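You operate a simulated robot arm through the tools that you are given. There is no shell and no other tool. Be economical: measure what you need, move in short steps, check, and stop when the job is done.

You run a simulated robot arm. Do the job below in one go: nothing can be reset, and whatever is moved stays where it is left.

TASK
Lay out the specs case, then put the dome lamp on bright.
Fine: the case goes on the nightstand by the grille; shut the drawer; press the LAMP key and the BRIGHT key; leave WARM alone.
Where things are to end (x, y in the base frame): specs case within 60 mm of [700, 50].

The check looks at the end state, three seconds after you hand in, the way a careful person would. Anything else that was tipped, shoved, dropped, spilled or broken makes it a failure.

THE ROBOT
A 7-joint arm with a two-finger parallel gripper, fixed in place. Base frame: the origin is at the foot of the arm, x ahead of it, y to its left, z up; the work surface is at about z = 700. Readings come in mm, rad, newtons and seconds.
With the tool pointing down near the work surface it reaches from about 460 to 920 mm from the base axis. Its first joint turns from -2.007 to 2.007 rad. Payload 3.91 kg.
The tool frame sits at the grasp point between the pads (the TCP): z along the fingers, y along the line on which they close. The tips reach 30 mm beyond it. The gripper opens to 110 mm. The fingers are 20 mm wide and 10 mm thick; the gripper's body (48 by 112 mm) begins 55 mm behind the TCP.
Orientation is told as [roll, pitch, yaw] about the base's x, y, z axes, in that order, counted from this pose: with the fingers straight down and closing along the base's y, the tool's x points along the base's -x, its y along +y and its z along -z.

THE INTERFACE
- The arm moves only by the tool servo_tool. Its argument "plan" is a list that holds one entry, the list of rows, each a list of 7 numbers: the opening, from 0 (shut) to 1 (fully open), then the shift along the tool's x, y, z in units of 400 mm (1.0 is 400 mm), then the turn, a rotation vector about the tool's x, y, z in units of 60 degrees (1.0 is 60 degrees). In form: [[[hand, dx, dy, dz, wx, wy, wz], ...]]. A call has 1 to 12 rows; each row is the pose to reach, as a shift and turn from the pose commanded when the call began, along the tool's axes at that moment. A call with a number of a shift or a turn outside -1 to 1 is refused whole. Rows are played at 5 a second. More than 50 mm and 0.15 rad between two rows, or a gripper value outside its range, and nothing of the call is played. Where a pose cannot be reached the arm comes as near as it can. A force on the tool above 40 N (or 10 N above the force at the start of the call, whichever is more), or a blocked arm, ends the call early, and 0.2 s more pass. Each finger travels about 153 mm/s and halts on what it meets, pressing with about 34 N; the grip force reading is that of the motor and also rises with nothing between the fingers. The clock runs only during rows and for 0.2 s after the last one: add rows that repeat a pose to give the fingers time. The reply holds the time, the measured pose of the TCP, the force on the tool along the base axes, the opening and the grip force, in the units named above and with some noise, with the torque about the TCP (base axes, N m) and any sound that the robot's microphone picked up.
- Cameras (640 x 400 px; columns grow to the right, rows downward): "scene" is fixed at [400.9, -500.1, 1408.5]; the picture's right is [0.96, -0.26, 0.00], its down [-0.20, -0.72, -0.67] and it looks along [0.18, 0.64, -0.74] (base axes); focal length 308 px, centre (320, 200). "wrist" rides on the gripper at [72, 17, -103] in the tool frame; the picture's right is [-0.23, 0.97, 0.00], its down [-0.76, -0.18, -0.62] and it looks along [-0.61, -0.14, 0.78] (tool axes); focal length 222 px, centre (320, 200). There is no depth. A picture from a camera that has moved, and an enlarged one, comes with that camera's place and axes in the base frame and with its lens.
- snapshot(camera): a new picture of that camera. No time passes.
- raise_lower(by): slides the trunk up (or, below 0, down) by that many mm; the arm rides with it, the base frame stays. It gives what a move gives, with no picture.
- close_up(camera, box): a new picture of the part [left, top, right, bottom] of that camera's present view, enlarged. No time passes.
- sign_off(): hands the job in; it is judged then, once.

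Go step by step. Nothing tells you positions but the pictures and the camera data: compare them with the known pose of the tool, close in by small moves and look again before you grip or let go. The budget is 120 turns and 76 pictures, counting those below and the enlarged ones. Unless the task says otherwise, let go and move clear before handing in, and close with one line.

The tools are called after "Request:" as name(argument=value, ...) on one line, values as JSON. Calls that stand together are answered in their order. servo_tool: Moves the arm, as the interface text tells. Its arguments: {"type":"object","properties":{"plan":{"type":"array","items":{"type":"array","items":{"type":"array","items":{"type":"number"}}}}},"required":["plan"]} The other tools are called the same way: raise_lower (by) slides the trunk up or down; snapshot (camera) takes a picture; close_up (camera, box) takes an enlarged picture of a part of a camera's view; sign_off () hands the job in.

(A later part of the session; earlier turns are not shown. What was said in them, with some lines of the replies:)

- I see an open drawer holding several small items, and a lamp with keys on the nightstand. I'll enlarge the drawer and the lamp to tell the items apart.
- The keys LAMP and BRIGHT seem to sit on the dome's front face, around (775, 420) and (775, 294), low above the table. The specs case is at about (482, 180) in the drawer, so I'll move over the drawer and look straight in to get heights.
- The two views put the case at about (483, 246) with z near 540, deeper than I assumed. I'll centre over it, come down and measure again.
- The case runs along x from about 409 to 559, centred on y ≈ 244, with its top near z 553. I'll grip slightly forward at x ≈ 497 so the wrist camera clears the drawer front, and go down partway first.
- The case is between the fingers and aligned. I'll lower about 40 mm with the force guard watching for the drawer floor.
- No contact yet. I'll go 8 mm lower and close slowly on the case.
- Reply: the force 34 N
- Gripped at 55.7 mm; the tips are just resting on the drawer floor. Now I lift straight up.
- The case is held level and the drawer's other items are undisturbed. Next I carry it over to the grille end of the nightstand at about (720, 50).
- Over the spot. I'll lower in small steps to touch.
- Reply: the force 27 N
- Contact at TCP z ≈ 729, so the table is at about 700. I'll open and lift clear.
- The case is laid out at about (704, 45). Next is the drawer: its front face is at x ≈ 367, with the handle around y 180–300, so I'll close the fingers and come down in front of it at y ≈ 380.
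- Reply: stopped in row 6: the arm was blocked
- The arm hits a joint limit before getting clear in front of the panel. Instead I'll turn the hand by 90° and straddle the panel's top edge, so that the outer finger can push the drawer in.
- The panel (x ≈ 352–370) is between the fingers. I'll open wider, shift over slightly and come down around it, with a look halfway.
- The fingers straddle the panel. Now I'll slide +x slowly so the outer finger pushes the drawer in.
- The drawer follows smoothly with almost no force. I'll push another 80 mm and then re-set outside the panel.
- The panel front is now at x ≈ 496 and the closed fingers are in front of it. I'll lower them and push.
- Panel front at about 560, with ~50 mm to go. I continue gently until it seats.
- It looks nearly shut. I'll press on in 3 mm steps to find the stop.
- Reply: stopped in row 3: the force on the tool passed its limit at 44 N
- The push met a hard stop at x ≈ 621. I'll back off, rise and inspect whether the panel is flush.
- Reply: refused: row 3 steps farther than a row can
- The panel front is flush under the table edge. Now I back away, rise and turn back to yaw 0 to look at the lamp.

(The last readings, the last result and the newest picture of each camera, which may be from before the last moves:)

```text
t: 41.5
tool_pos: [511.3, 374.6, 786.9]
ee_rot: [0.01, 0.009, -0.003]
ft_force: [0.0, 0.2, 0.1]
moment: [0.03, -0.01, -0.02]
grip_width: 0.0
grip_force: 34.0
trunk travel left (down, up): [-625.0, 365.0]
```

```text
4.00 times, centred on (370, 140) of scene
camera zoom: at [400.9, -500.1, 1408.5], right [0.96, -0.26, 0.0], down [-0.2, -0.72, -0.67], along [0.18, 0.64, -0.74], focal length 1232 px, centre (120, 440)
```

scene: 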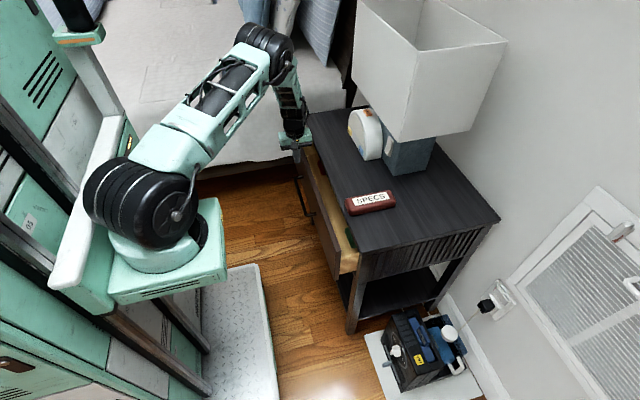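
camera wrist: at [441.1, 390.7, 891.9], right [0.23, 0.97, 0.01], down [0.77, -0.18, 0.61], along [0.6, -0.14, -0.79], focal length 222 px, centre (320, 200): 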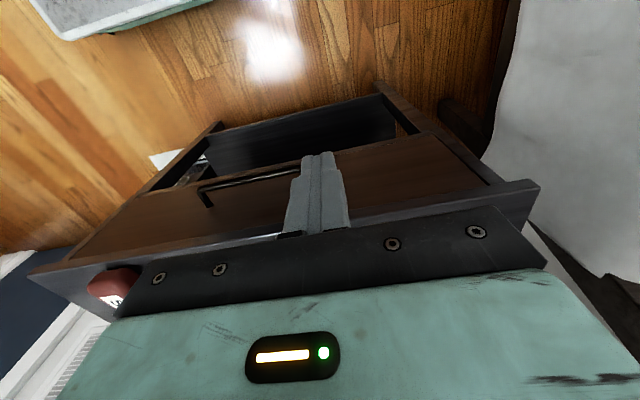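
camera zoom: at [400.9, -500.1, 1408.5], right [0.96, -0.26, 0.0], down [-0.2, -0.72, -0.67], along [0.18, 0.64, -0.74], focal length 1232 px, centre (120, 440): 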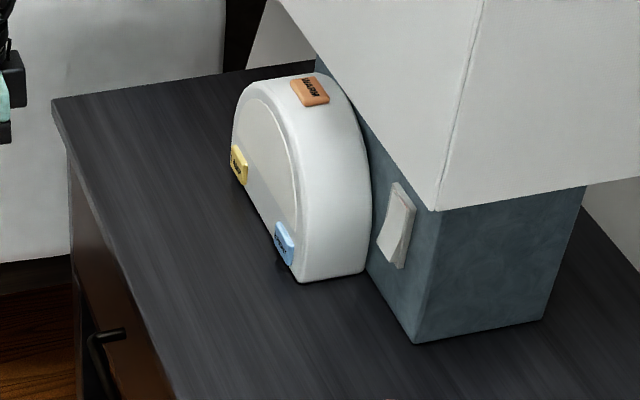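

The drawer is shut. The dome stands upright with LAMP (≈768, 402, 722) and BRIGHT (≈768, 283, 722) on its front face, so I'll tilt the closed fingers 45° forward and look before pressing.

Request:
servo_tool(plan=[[[0, -0.05, 0.01, -0.04, 0, -0.11, 0], [0, -0.1, 0.02, -0.08, 0, -0.22, 0], [0, -0.15, 0.03, -0.1, 0, -0.33, 0], [0, -0.2, 0.05, -0.1, 0, -0.44, 0], [0, -0.25, 0.06, -0.1, 0, -0.55, 0], [0, -0.3, 0.07, -0.1, 0, -0.66, 0], [0, -0.32, 0.07, -0.1, 0, -0.75, 0], [0, -0.32, 0.07, -0.1, 0, -0.75, 0]]])

Request:
snapshot(camera="wrist")

Request:
snapshot(camera="scene")

```text
t: 43.3
tool_pos: [640.7, 400.0, 826.4]
ee_rot: [0.013, -0.777, -0.008]
ft_force: [0.2, -0.7, -0.2]
moment: [-0.01, 0.04, 0.02]
grip_width: 0.0
grip_force: 33.5
trunk travel left (down, up): [-625.0, 365.0]
```

```text
35 pictures are left
camera wrist: at [517.1, 418.1, 849.6], right [0.16, 0.97, 0.17], down [0.11, -0.19, 0.98], along [0.98, -0.14, -0.13], focal length 222 px, centre (320, 200)
```

wrist: 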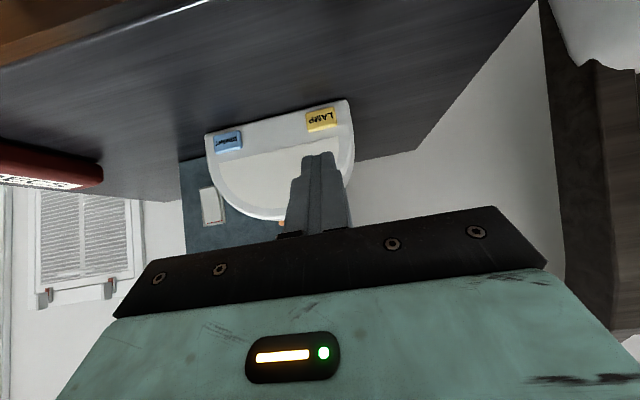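

```text
34 pictures are left
```

scene: 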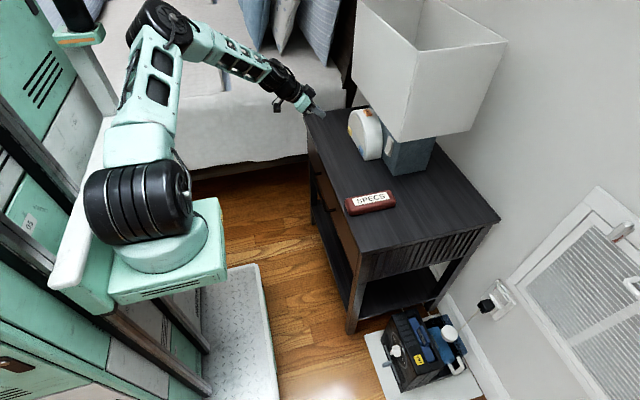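

Both views agree: LAMP at (768, 400, 721) and BRIGHT at (768, 280, 719). I'll bring the tip to about 25 mm in front of LAMP.

Request:
servo_tool(plan=[[[0, 0.007, 0, 0.1, 0, 0, 0], [0, 0.014, 0, 0.2, 0, 0, 0], [0, 0.022, 0, 0.27, 0, 0, 0], [0, 0.022, 0, 0.287, 0, 0, 0], [0, 0.022, 0, 0.287, 0, 0, 0]]])

Request:
snapshot(camera="wrist")

Request:
close_up(camera="scene", box=[320, 90, 420, 190])

```text
t: 44.5
tool_pos: [714.0, 402.2, 740.2]
ee_rot: [0.01, -0.777, -0.005]
ft_force: [0.2, 0.2, -0.3]
moment: [0.0, -0.03, 0.01]
grip_width: 0.1
grip_force: 33.8
trunk travel left (down, up): [-625.0, 365.0]
```

```text
33 pictures are left
camera wrist: at [590.0, 418.6, 764.1], right [0.16, 0.97, 0.17], down [0.11, -0.19, 0.98], along [0.98, -0.14, -0.13], focal length 222 px, centre (320, 200)
```

wrist: 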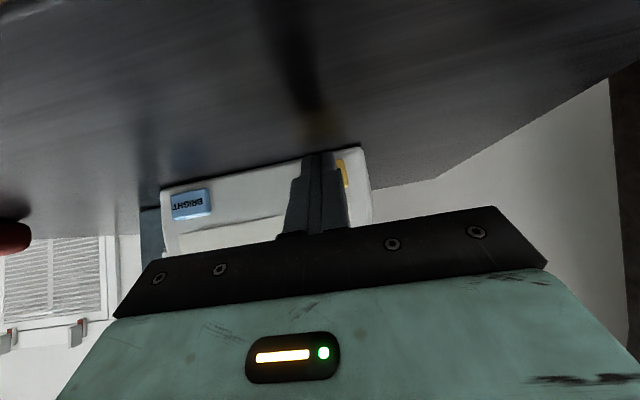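

```text
4.00 times, centred on (370, 140) of scene
camera zoom: at [400.9, -500.1, 1408.5], right [0.96, -0.26, 0.0], down [-0.2, -0.72, -0.67], along [0.18, 0.64, -0.74], focal length 1232 px, centre (120, 440)
```

zoom: 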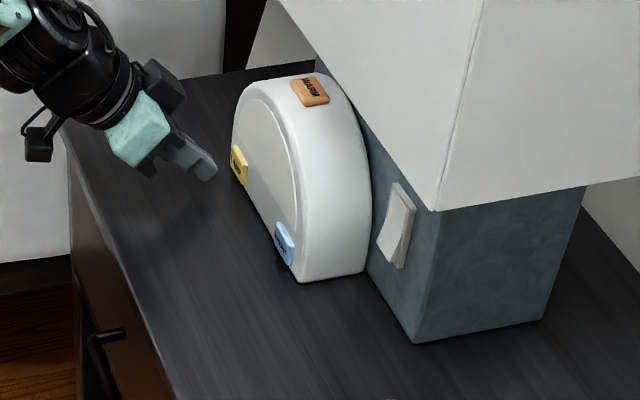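

The tip is lined up with LAMP. I advance straight in +x in small steps until it clicks.

Request:
servo_tool(plan=[[[0, -0.0178, 0, 0.0175, 0, 0, 0], [0, -0.0356, 0, 0.035, 0, 0, 0], [0, -0.0427, 0, 0.042, 0, 0, 0], [0, -0.0463, 0, 0.0455, 0, 0, 0], [0, -0.05, 0, 0.049, 0, 0, 0]]])

Request:
snapshot(camera="wrist")

```text
t: 45.7
tool_pos: [740.4, 405.9, 737.8]
ee_rot: [0.015, -0.775, -0.008]
ft_force: [-22.3, -0.2, 3.9]
moment: [0.04, 0.2, -0.03]
grip_width: 0.1
grip_force: 33.5
trunk travel left (down, up): [-625.0, 365.0]
heard: click, click
```

```text
31 pictures are left
camera wrist: at [616.8, 422.0, 762.8], right [0.16, 0.97, 0.17], down [0.11, -0.19, 0.98], along [0.98, -0.14, -0.13], focal length 222 px, centre (320, 200)
```

wrist: 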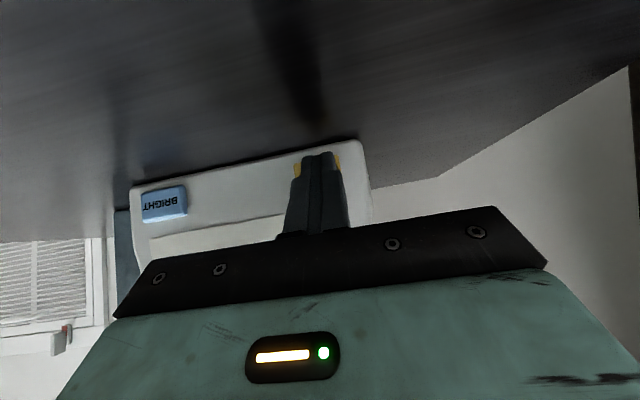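

I heard two clicks; it may have been pressed twice or down-and-latch. I back off and look at the lamp's state.

Request:
servo_tool(plan=[[[0, 0.02, 0, -0.02, 0, 0, 0], [0, 0.06, 0, -0.06, 0, 0, 0], [0, 0.09, 0, -0.09, 0, 0, 0], [0, 0.09, 0, -0.13, 0, 0, 0], [0, 0.09, 0, -0.13, 0, 0, 0]]])

Request:
close_up(camera="wrist", box=[160, 80, 420, 240])

Request:
close_up(camera="scene", box=[320, 90, 420, 190])

```text
t: 46.9
tool_pos: [682.3, 402.0, 750.1]
ee_rot: [0.01, -0.777, -0.009]
ft_force: [0.8, -0.2, 0.2]
moment: [0.01, 0.0, 0.01]
grip_width: 0.0
grip_force: 34.3
trunk travel left (down, up): [-625.0, 365.0]
```

```text
2.46 times, centred on (290, 160) of wrist
camera zoom: at [558.0, 419.4, 773.5], right [0.16, 0.97, 0.17], down [0.11, -0.19, 0.98], along [0.98, -0.14, -0.13], focal length 547 px, centre (394, 298)
```

zoom: 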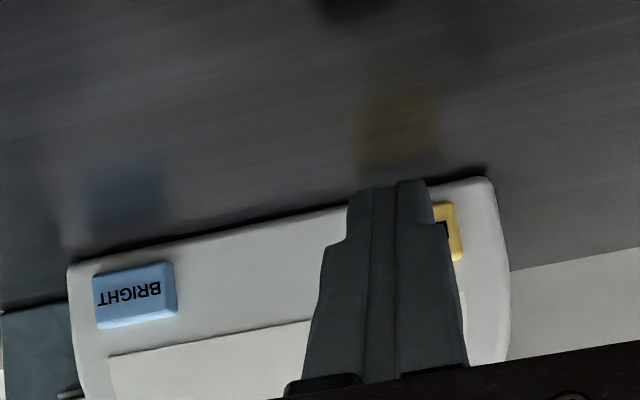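

```text
4.00 times, centred on (370, 140) of scene
camera zoom: at [400.9, -500.1, 1408.5], right [0.96, -0.26, 0.0], down [-0.2, -0.72, -0.67], along [0.18, 0.64, -0.74], focal length 1232 px, centre (120, 440)
```

zoom: 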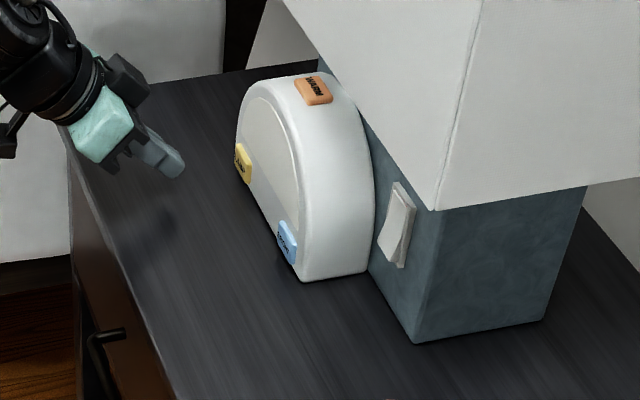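

The lamp isn't lit and slid about 3 mm, so the key likely toggled on and off again. I'll approach again and press in very small steps, stopping at the first click.

Request:
servo_tool(plan=[[[0, -0.02, 0, 0.06, 0, 0, 0], [0, -0.05, 0, 0.09, 0, 0, 0], [0, -0.0675, 0, 0.1085, 0, 0, 0], [0, -0.0675, 0, 0.1085, 0, 0, 0]]])

Request:
servo_tool(plan=[[[0, -0.0036, 0, 0.0035, 0, 0, 0], [0, -0.0054, 0, 0.0053, 0, 0, 0]]])

```text
t: 47.9
tool_pos: [730.4, 403.3, 738.2]
ee_rot: [0.009, -0.777, -0.008]
ft_force: [-0.1, 0.2, 0.3]
moment: [-0.03, -0.01, -0.03]
grip_width: 0.0
grip_force: 34.0
trunk travel left (down, up): [-625.0, 365.0]
```

```text
t: 48.5
tool_pos: [732.8, 401.8, 738.5]
ee_rot: [0.01, -0.777, -0.007]
ft_force: [0.4, -0.1, -0.2]
moment: [0.0, 0.0, 0.01]
grip_width: 0.0
grip_force: 33.6
trunk travel left (down, up): [-625.0, 365.0]
```

Request:
servo_tool(plan=[[[0, -0.0036, 0, 0.0035, 0, 0, 0]]])

Request:
servo_tool(plan=[[[0, -0.0018, 0, 0.0018, 0, 0, 0]]])

Request:
servo_tool(plan=[[[0, -0.0018, 0, 0.0018, 0, 0, 0]]])

```text
t: 48.9
tool_pos: [735.0, 403.3, 738.4]
ee_rot: [0.012, -0.778, -0.006]
ft_force: [0.9, -0.3, -0.4]
moment: [-0.01, 0.02, 0.0]
grip_width: 0.1
grip_force: 33.8
trunk travel left (down, up): [-625.0, 365.0]
```

```text
t: 49.3
tool_pos: [735.9, 401.8, 738.5]
ee_rot: [0.013, -0.777, -0.008]
ft_force: [-0.1, 0.3, -0.1]
moment: [-0.04, -0.03, 0.01]
grip_width: 0.1
grip_force: 34.4
trunk travel left (down, up): [-625.0, 365.0]
```

```text
t: 49.7
tool_pos: [737.2, 403.7, 737.1]
ee_rot: [0.011, -0.777, -0.008]
ft_force: [-3.0, -0.1, 1.2]
moment: [0.01, -0.08, -0.03]
grip_width: 0.0
grip_force: 33.6
trunk travel left (down, up): [-625.0, 365.0]
heard: click
```

Exactly one click, at only 3 N. I'll look at the lamp before retreating.

Request:
close_up(camera="scene", box=[320, 90, 420, 190])

Request:
servo_tool(plan=[[[0, 0.02, 0, -0.02, 0, 0, 0], [0, 0.06, 0, -0.06, 0, 0, 0], [0, 0.08, 0, -0.09, 0, 0, 0], [0, 0.08, 0, -0.09, 0, 0, 0]]])

Request:
snapshot(camera="wrist")

Request:
close_up(camera="scene", box=[320, 90, 420, 190])

```text
4.00 times, centred on (370, 140) of scene
camera zoom: at [400.9, -500.1, 1408.5], right [0.96, -0.26, 0.0], down [-0.2, -0.72, -0.67], along [0.18, 0.64, -0.74], focal length 1232 px, centre (120, 440)
```

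zoom: 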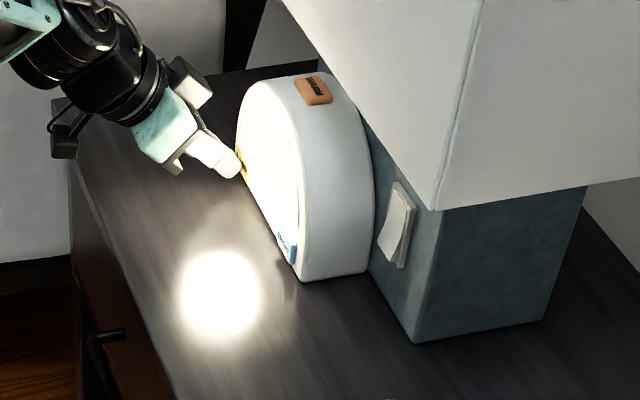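

```text
t: 50.7
tool_pos: [689.9, 403.5, 741.5]
ee_rot: [0.01, -0.776, -0.008]
ft_force: [0.1, 0.6, -0.3]
moment: [-0.01, -0.01, -0.04]
grip_width: 0.0
grip_force: 34.0
trunk travel left (down, up): [-625.0, 365.0]
```

```text
27 pictures are left
camera wrist: at [566.2, 420.4, 765.4], right [0.16, 0.97, 0.17], down [0.11, -0.19, 0.98], along [0.98, -0.14, -0.13], focal length 222 px, centre (320, 200)
```

wrist: 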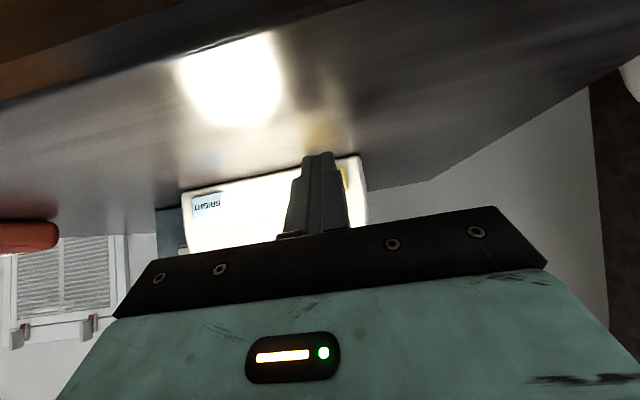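

```text
4.00 times, centred on (370, 140) of scene
camera zoom: at [400.9, -500.1, 1408.5], right [0.96, -0.26, 0.0], down [-0.2, -0.72, -0.67], along [0.18, 0.64, -0.74], focal length 1232 px, centre (120, 440)
```

zoom: 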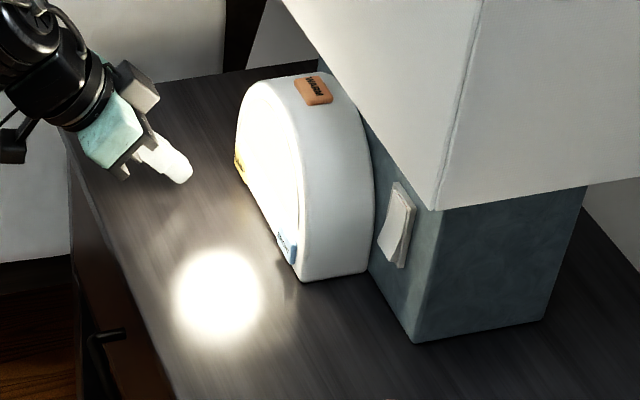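

The lamp is on and holding. BRIGHT is at about (769, 279, 721), so I slide across at this standoff and approach it.

Request:
servo_tool(plan=[[[0, 0, -0.1, 0, 0, 0, 0], [0, 0, -0.2, 0, 0, 0, 0], [0, 0, -0.3, 0, 0, 0, 0], [0, 0, -0.311, 0, 0, 0, 0], [0, -0.03, -0.311, 0.03, 0, 0, 0], [0, -0.0535, -0.311, 0.0645, 0, 0, 0], [0, -0.0535, -0.311, 0.0645, 0, 0, 0]]])

Request:
snapshot(camera="wrist")

Request:
close_up(camera="scene", box=[320, 90, 420, 190])

```text
t: 52.3
tool_pos: [723.0, 279.3, 738.5]
ee_rot: [0.01, -0.777, -0.007]
ft_force: [-0.6, -0.4, -0.8]
moment: [0.03, -0.03, 0.0]
grip_width: 0.0
grip_force: 33.4
trunk travel left (down, up): [-625.0, 365.0]
```

```text
25 pictures are left
camera wrist: at [599.2, 295.3, 762.0], right [0.16, 0.97, 0.17], down [0.11, -0.19, 0.98], along [0.98, -0.14, -0.13], focal length 222 px, centre (320, 200)
```

wrist: 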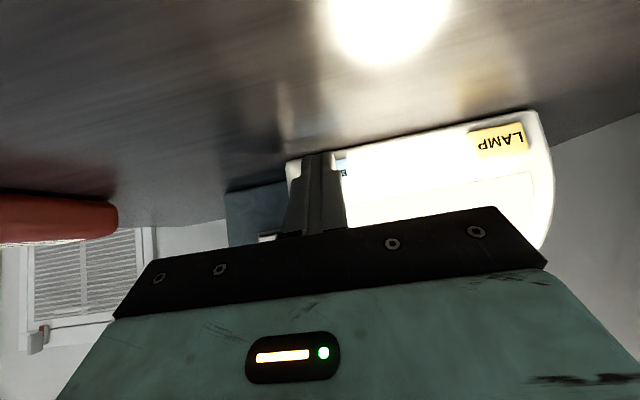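

```text
4.00 times, centred on (370, 140) of scene
camera zoom: at [400.9, -500.1, 1408.5], right [0.96, -0.26, 0.0], down [-0.2, -0.72, -0.67], along [0.18, 0.64, -0.74], focal length 1232 px, centre (120, 440)
```

zoom: 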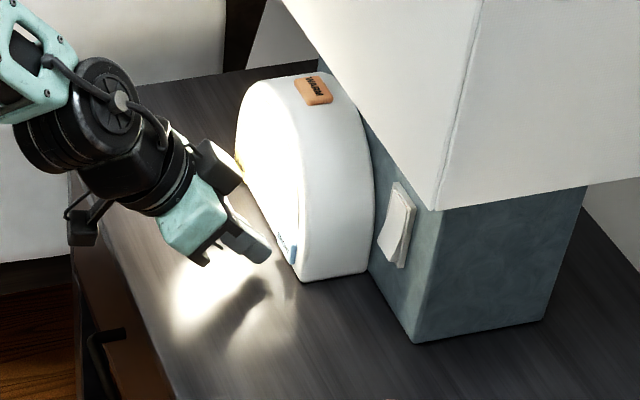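

Aligned with BRIGHT. I advance in small steps again.

Request:
servo_tool(plan=[[[0, -0.0089, 0, 0.0088, 0, 0, 0], [0, -0.0178, 0, 0.0175, 0, 0, 0]]])

Request:
servo_tool(plan=[[[0, -0.0027, 0, 0.0026, 0, 0, 0]]])

Request:
servo_tool(plan=[[[0, -0.0018, 0, 0.0018, 0, 0, 0]]])

```text
t: 52.9
tool_pos: [733.5, 278.2, 736.6]
ee_rot: [0.009, -0.776, -0.008]
ft_force: [-0.3, 1.0, 0.4]
moment: [0.0, -0.02, 0.03]
grip_width: 0.0
grip_force: 33.6
trunk travel left (down, up): [-625.0, 365.0]
```

```text
t: 53.3
tool_pos: [734.0, 278.1, 736.9]
ee_rot: [0.012, -0.776, -0.007]
ft_force: [0.9, 0.5, -0.2]
moment: [0.02, 0.0, 0.03]
grip_width: 0.1
grip_force: 33.3
trunk travel left (down, up): [-625.0, 365.0]
```

```text
t: 53.7
tool_pos: [735.6, 278.2, 737.3]
ee_rot: [0.012, -0.777, -0.009]
ft_force: [-1.0, -0.1, 0.0]
moment: [0.04, 0.01, 0.01]
grip_width: 0.0
grip_force: 33.8
trunk travel left (down, up): [-625.0, 365.0]
```

Request:
servo_tool(plan=[[[0, -0.0018, 0, 0.0018, 0, 0, 0]]])

```text
t: 54.1
tool_pos: [736.0, 278.2, 737.4]
ee_rot: [0.011, -0.777, -0.007]
ft_force: [-1.3, 1.3, 0.9]
moment: [0.0, 0.03, -0.01]
grip_width: 0.0
grip_force: 34.2
trunk travel left (down, up): [-625.0, 365.0]
heard: click
```

One click. I back straight off and check the lamp.

Request:
servo_tool(plan=[[[0, 0.02, 0, -0.02, 0, 0, 0], [0, 0.06, 0, -0.06, 0, 0, 0], [0, 0.08, 0, -0.1, 0, 0, 0], [0, 0.08, 0, -0.2, 0, 0, 0], [0, 0.08, 0, -0.3, 0, 0, 0], [0, 0.08, 0, -0.3, 0, 0, 0]]])

Request:
snapshot(camera="wrist")

Request:
snapshot(camera="scene")

Request:
close_up(camera="scene", box=[320, 90, 420, 190])

```text
t: 55.5
tool_pos: [627.6, 276.1, 798.1]
ee_rot: [0.01, -0.777, -0.009]
ft_force: [0.0, 0.2, 0.3]
moment: [-0.01, 0.0, 0.03]
grip_width: 0.1
grip_force: 33.6
trunk travel left (down, up): [-625.0, 365.0]
```

```text
23 pictures are left
camera wrist: at [504.3, 294.2, 822.4], right [0.16, 0.97, 0.17], down [0.11, -0.19, 0.98], along [0.98, -0.14, -0.13], focal length 222 px, centre (320, 200)
```

wrist: 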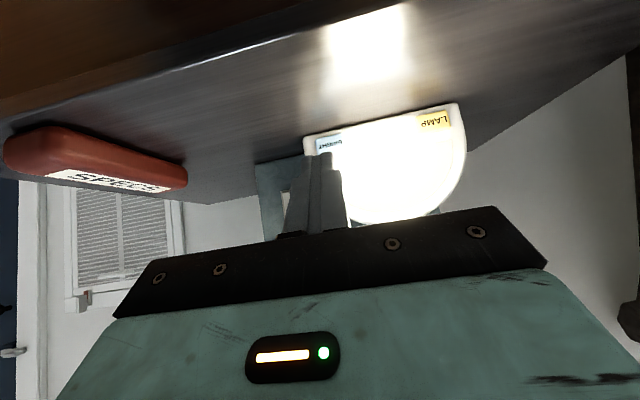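

```text
22 pictures are left
```

scene: 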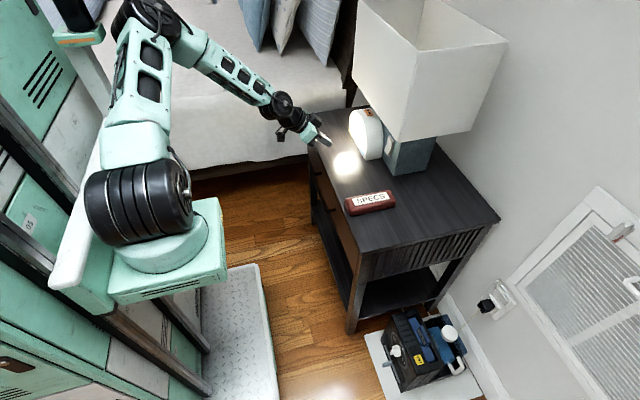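

```text
4.00 times, centred on (370, 140) of scene
camera zoom: at [400.9, -500.1, 1408.5], right [0.96, -0.26, 0.0], down [-0.2, -0.72, -0.67], along [0.18, 0.64, -0.74], focal length 1232 px, centre (120, 440)
```

zoom: 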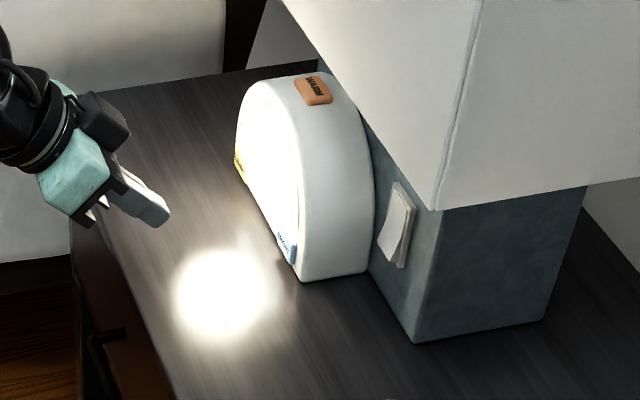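

The lamp is lit, with a clean single click on BRIGHT. To be sure the brightness actually rose, I'll return to the same pose as the "LAMP only" picture and compare.

Request:
servo_tool(plan=[[[0, 0, 0.1, 0, 0, 0, 0], [0, 0, 0.2, 0, 0, 0, 0], [0, 0, 0.3, 0.03, 0, 0, 0], [0, -0.011, 0.3185, 0.12, 0, 0, 0], [0, -0.011, 0.3185, 0.21, 0, 0, 0], [0, -0.011, 0.3185, 0.21, 0, 0, 0]]])

Request:
close_up(camera="scene", box=[320, 90, 420, 190])

Request:
snapshot(camera="wrist")

```text
t: 56.9
tool_pos: [694.0, 407.4, 743.9]
ee_rot: [0.011, -0.776, -0.007]
ft_force: [-0.5, 0.7, 0.2]
moment: [-0.01, 0.03, 0.01]
grip_width: 0.0
grip_force: 34.2
trunk travel left (down, up): [-625.0, 365.0]
```

```text
4.00 times, centred on (370, 140) of scene
camera zoom: at [400.9, -500.1, 1408.5], right [0.96, -0.26, 0.0], down [-0.2, -0.72, -0.67], along [0.18, 0.64, -0.74], focal length 1232 px, centre (120, 440)
```

zoom: 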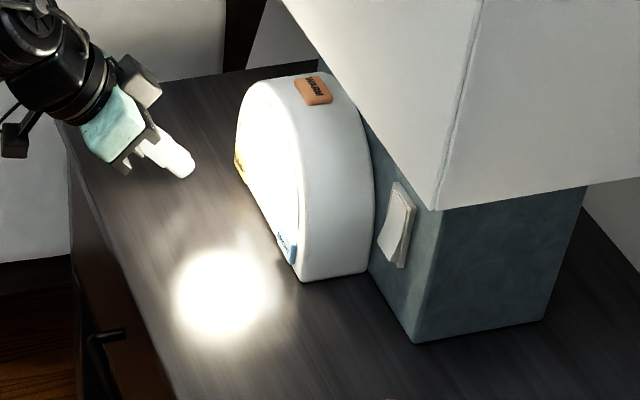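

```text
19 pictures are left
camera wrist: at [569.5, 424.6, 768.1], right [0.16, 0.97, 0.17], down [0.11, -0.19, 0.98], along [0.98, -0.14, -0.13], focal length 222 px, centre (320, 200)
```

wrist: 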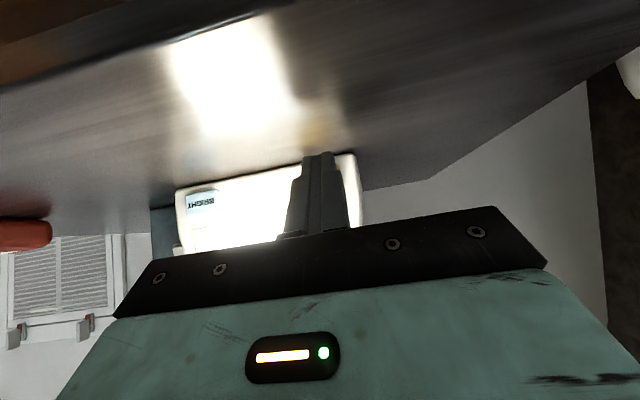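

The pool of light is visibly larger and stronger than before, so BRIGHT is on. I pull the arm clear and take a final look.

Request:
servo_tool(plan=[[[0, 0.02, 0, -0.1, 0, 0, 0], [0, 0.02, 0, -0.2, 0, 0, 0], [0, 0.02, 0, -0.3, 0, 0, 0], [0, 0.02, 0, -0.4, 0, 0, 0], [0, 0.02, 0, -0.4, 0, 0, 0]]])

Request:
close_up(camera="scene", box=[270, 80, 510, 280])

```text
t: 58.3
tool_pos: [610.7, 365.3, 828.3]
ee_rot: [-0.071, -0.787, -0.028]
ft_force: [-0.9, 0.8, 0.3]
moment: [-0.02, 0.02, 0.02]
grip_width: 0.0
grip_force: 33.9
trunk travel left (down, up): [-625.0, 365.0]
stopped in row 5: the arm was blocked; the commanded pose is now the measured one
```

```text
2.00 times, centred on (390, 180) of scene
camera zoom: at [400.9, -500.1, 1408.5], right [0.96, -0.26, 0.0], down [-0.2, -0.72, -0.67], along [0.18, 0.64, -0.74], focal length 616 px, centre (180, 240)
```

zoom: 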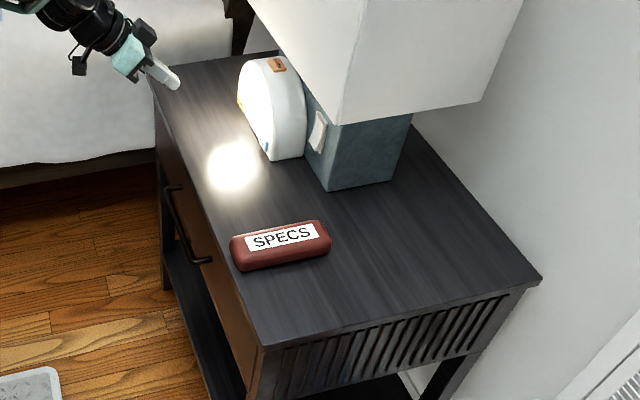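

Everything is in its end state: the case is by the grille, the drawer is shut, and the lamp is on and bright. The arm stopped early on the retreat, probably at a joint limit; it is touching nothing, so I hand in.

Request:
sign_off()

```text
The job is handed in.
```

I put the specs case on the nightstand by the grille, shut the drawer, and turned the lamp on and set it to bright without touching WARM; my first LAMP press toggled it twice and slid the dome lamp about 3 mm, so I had to press it again.
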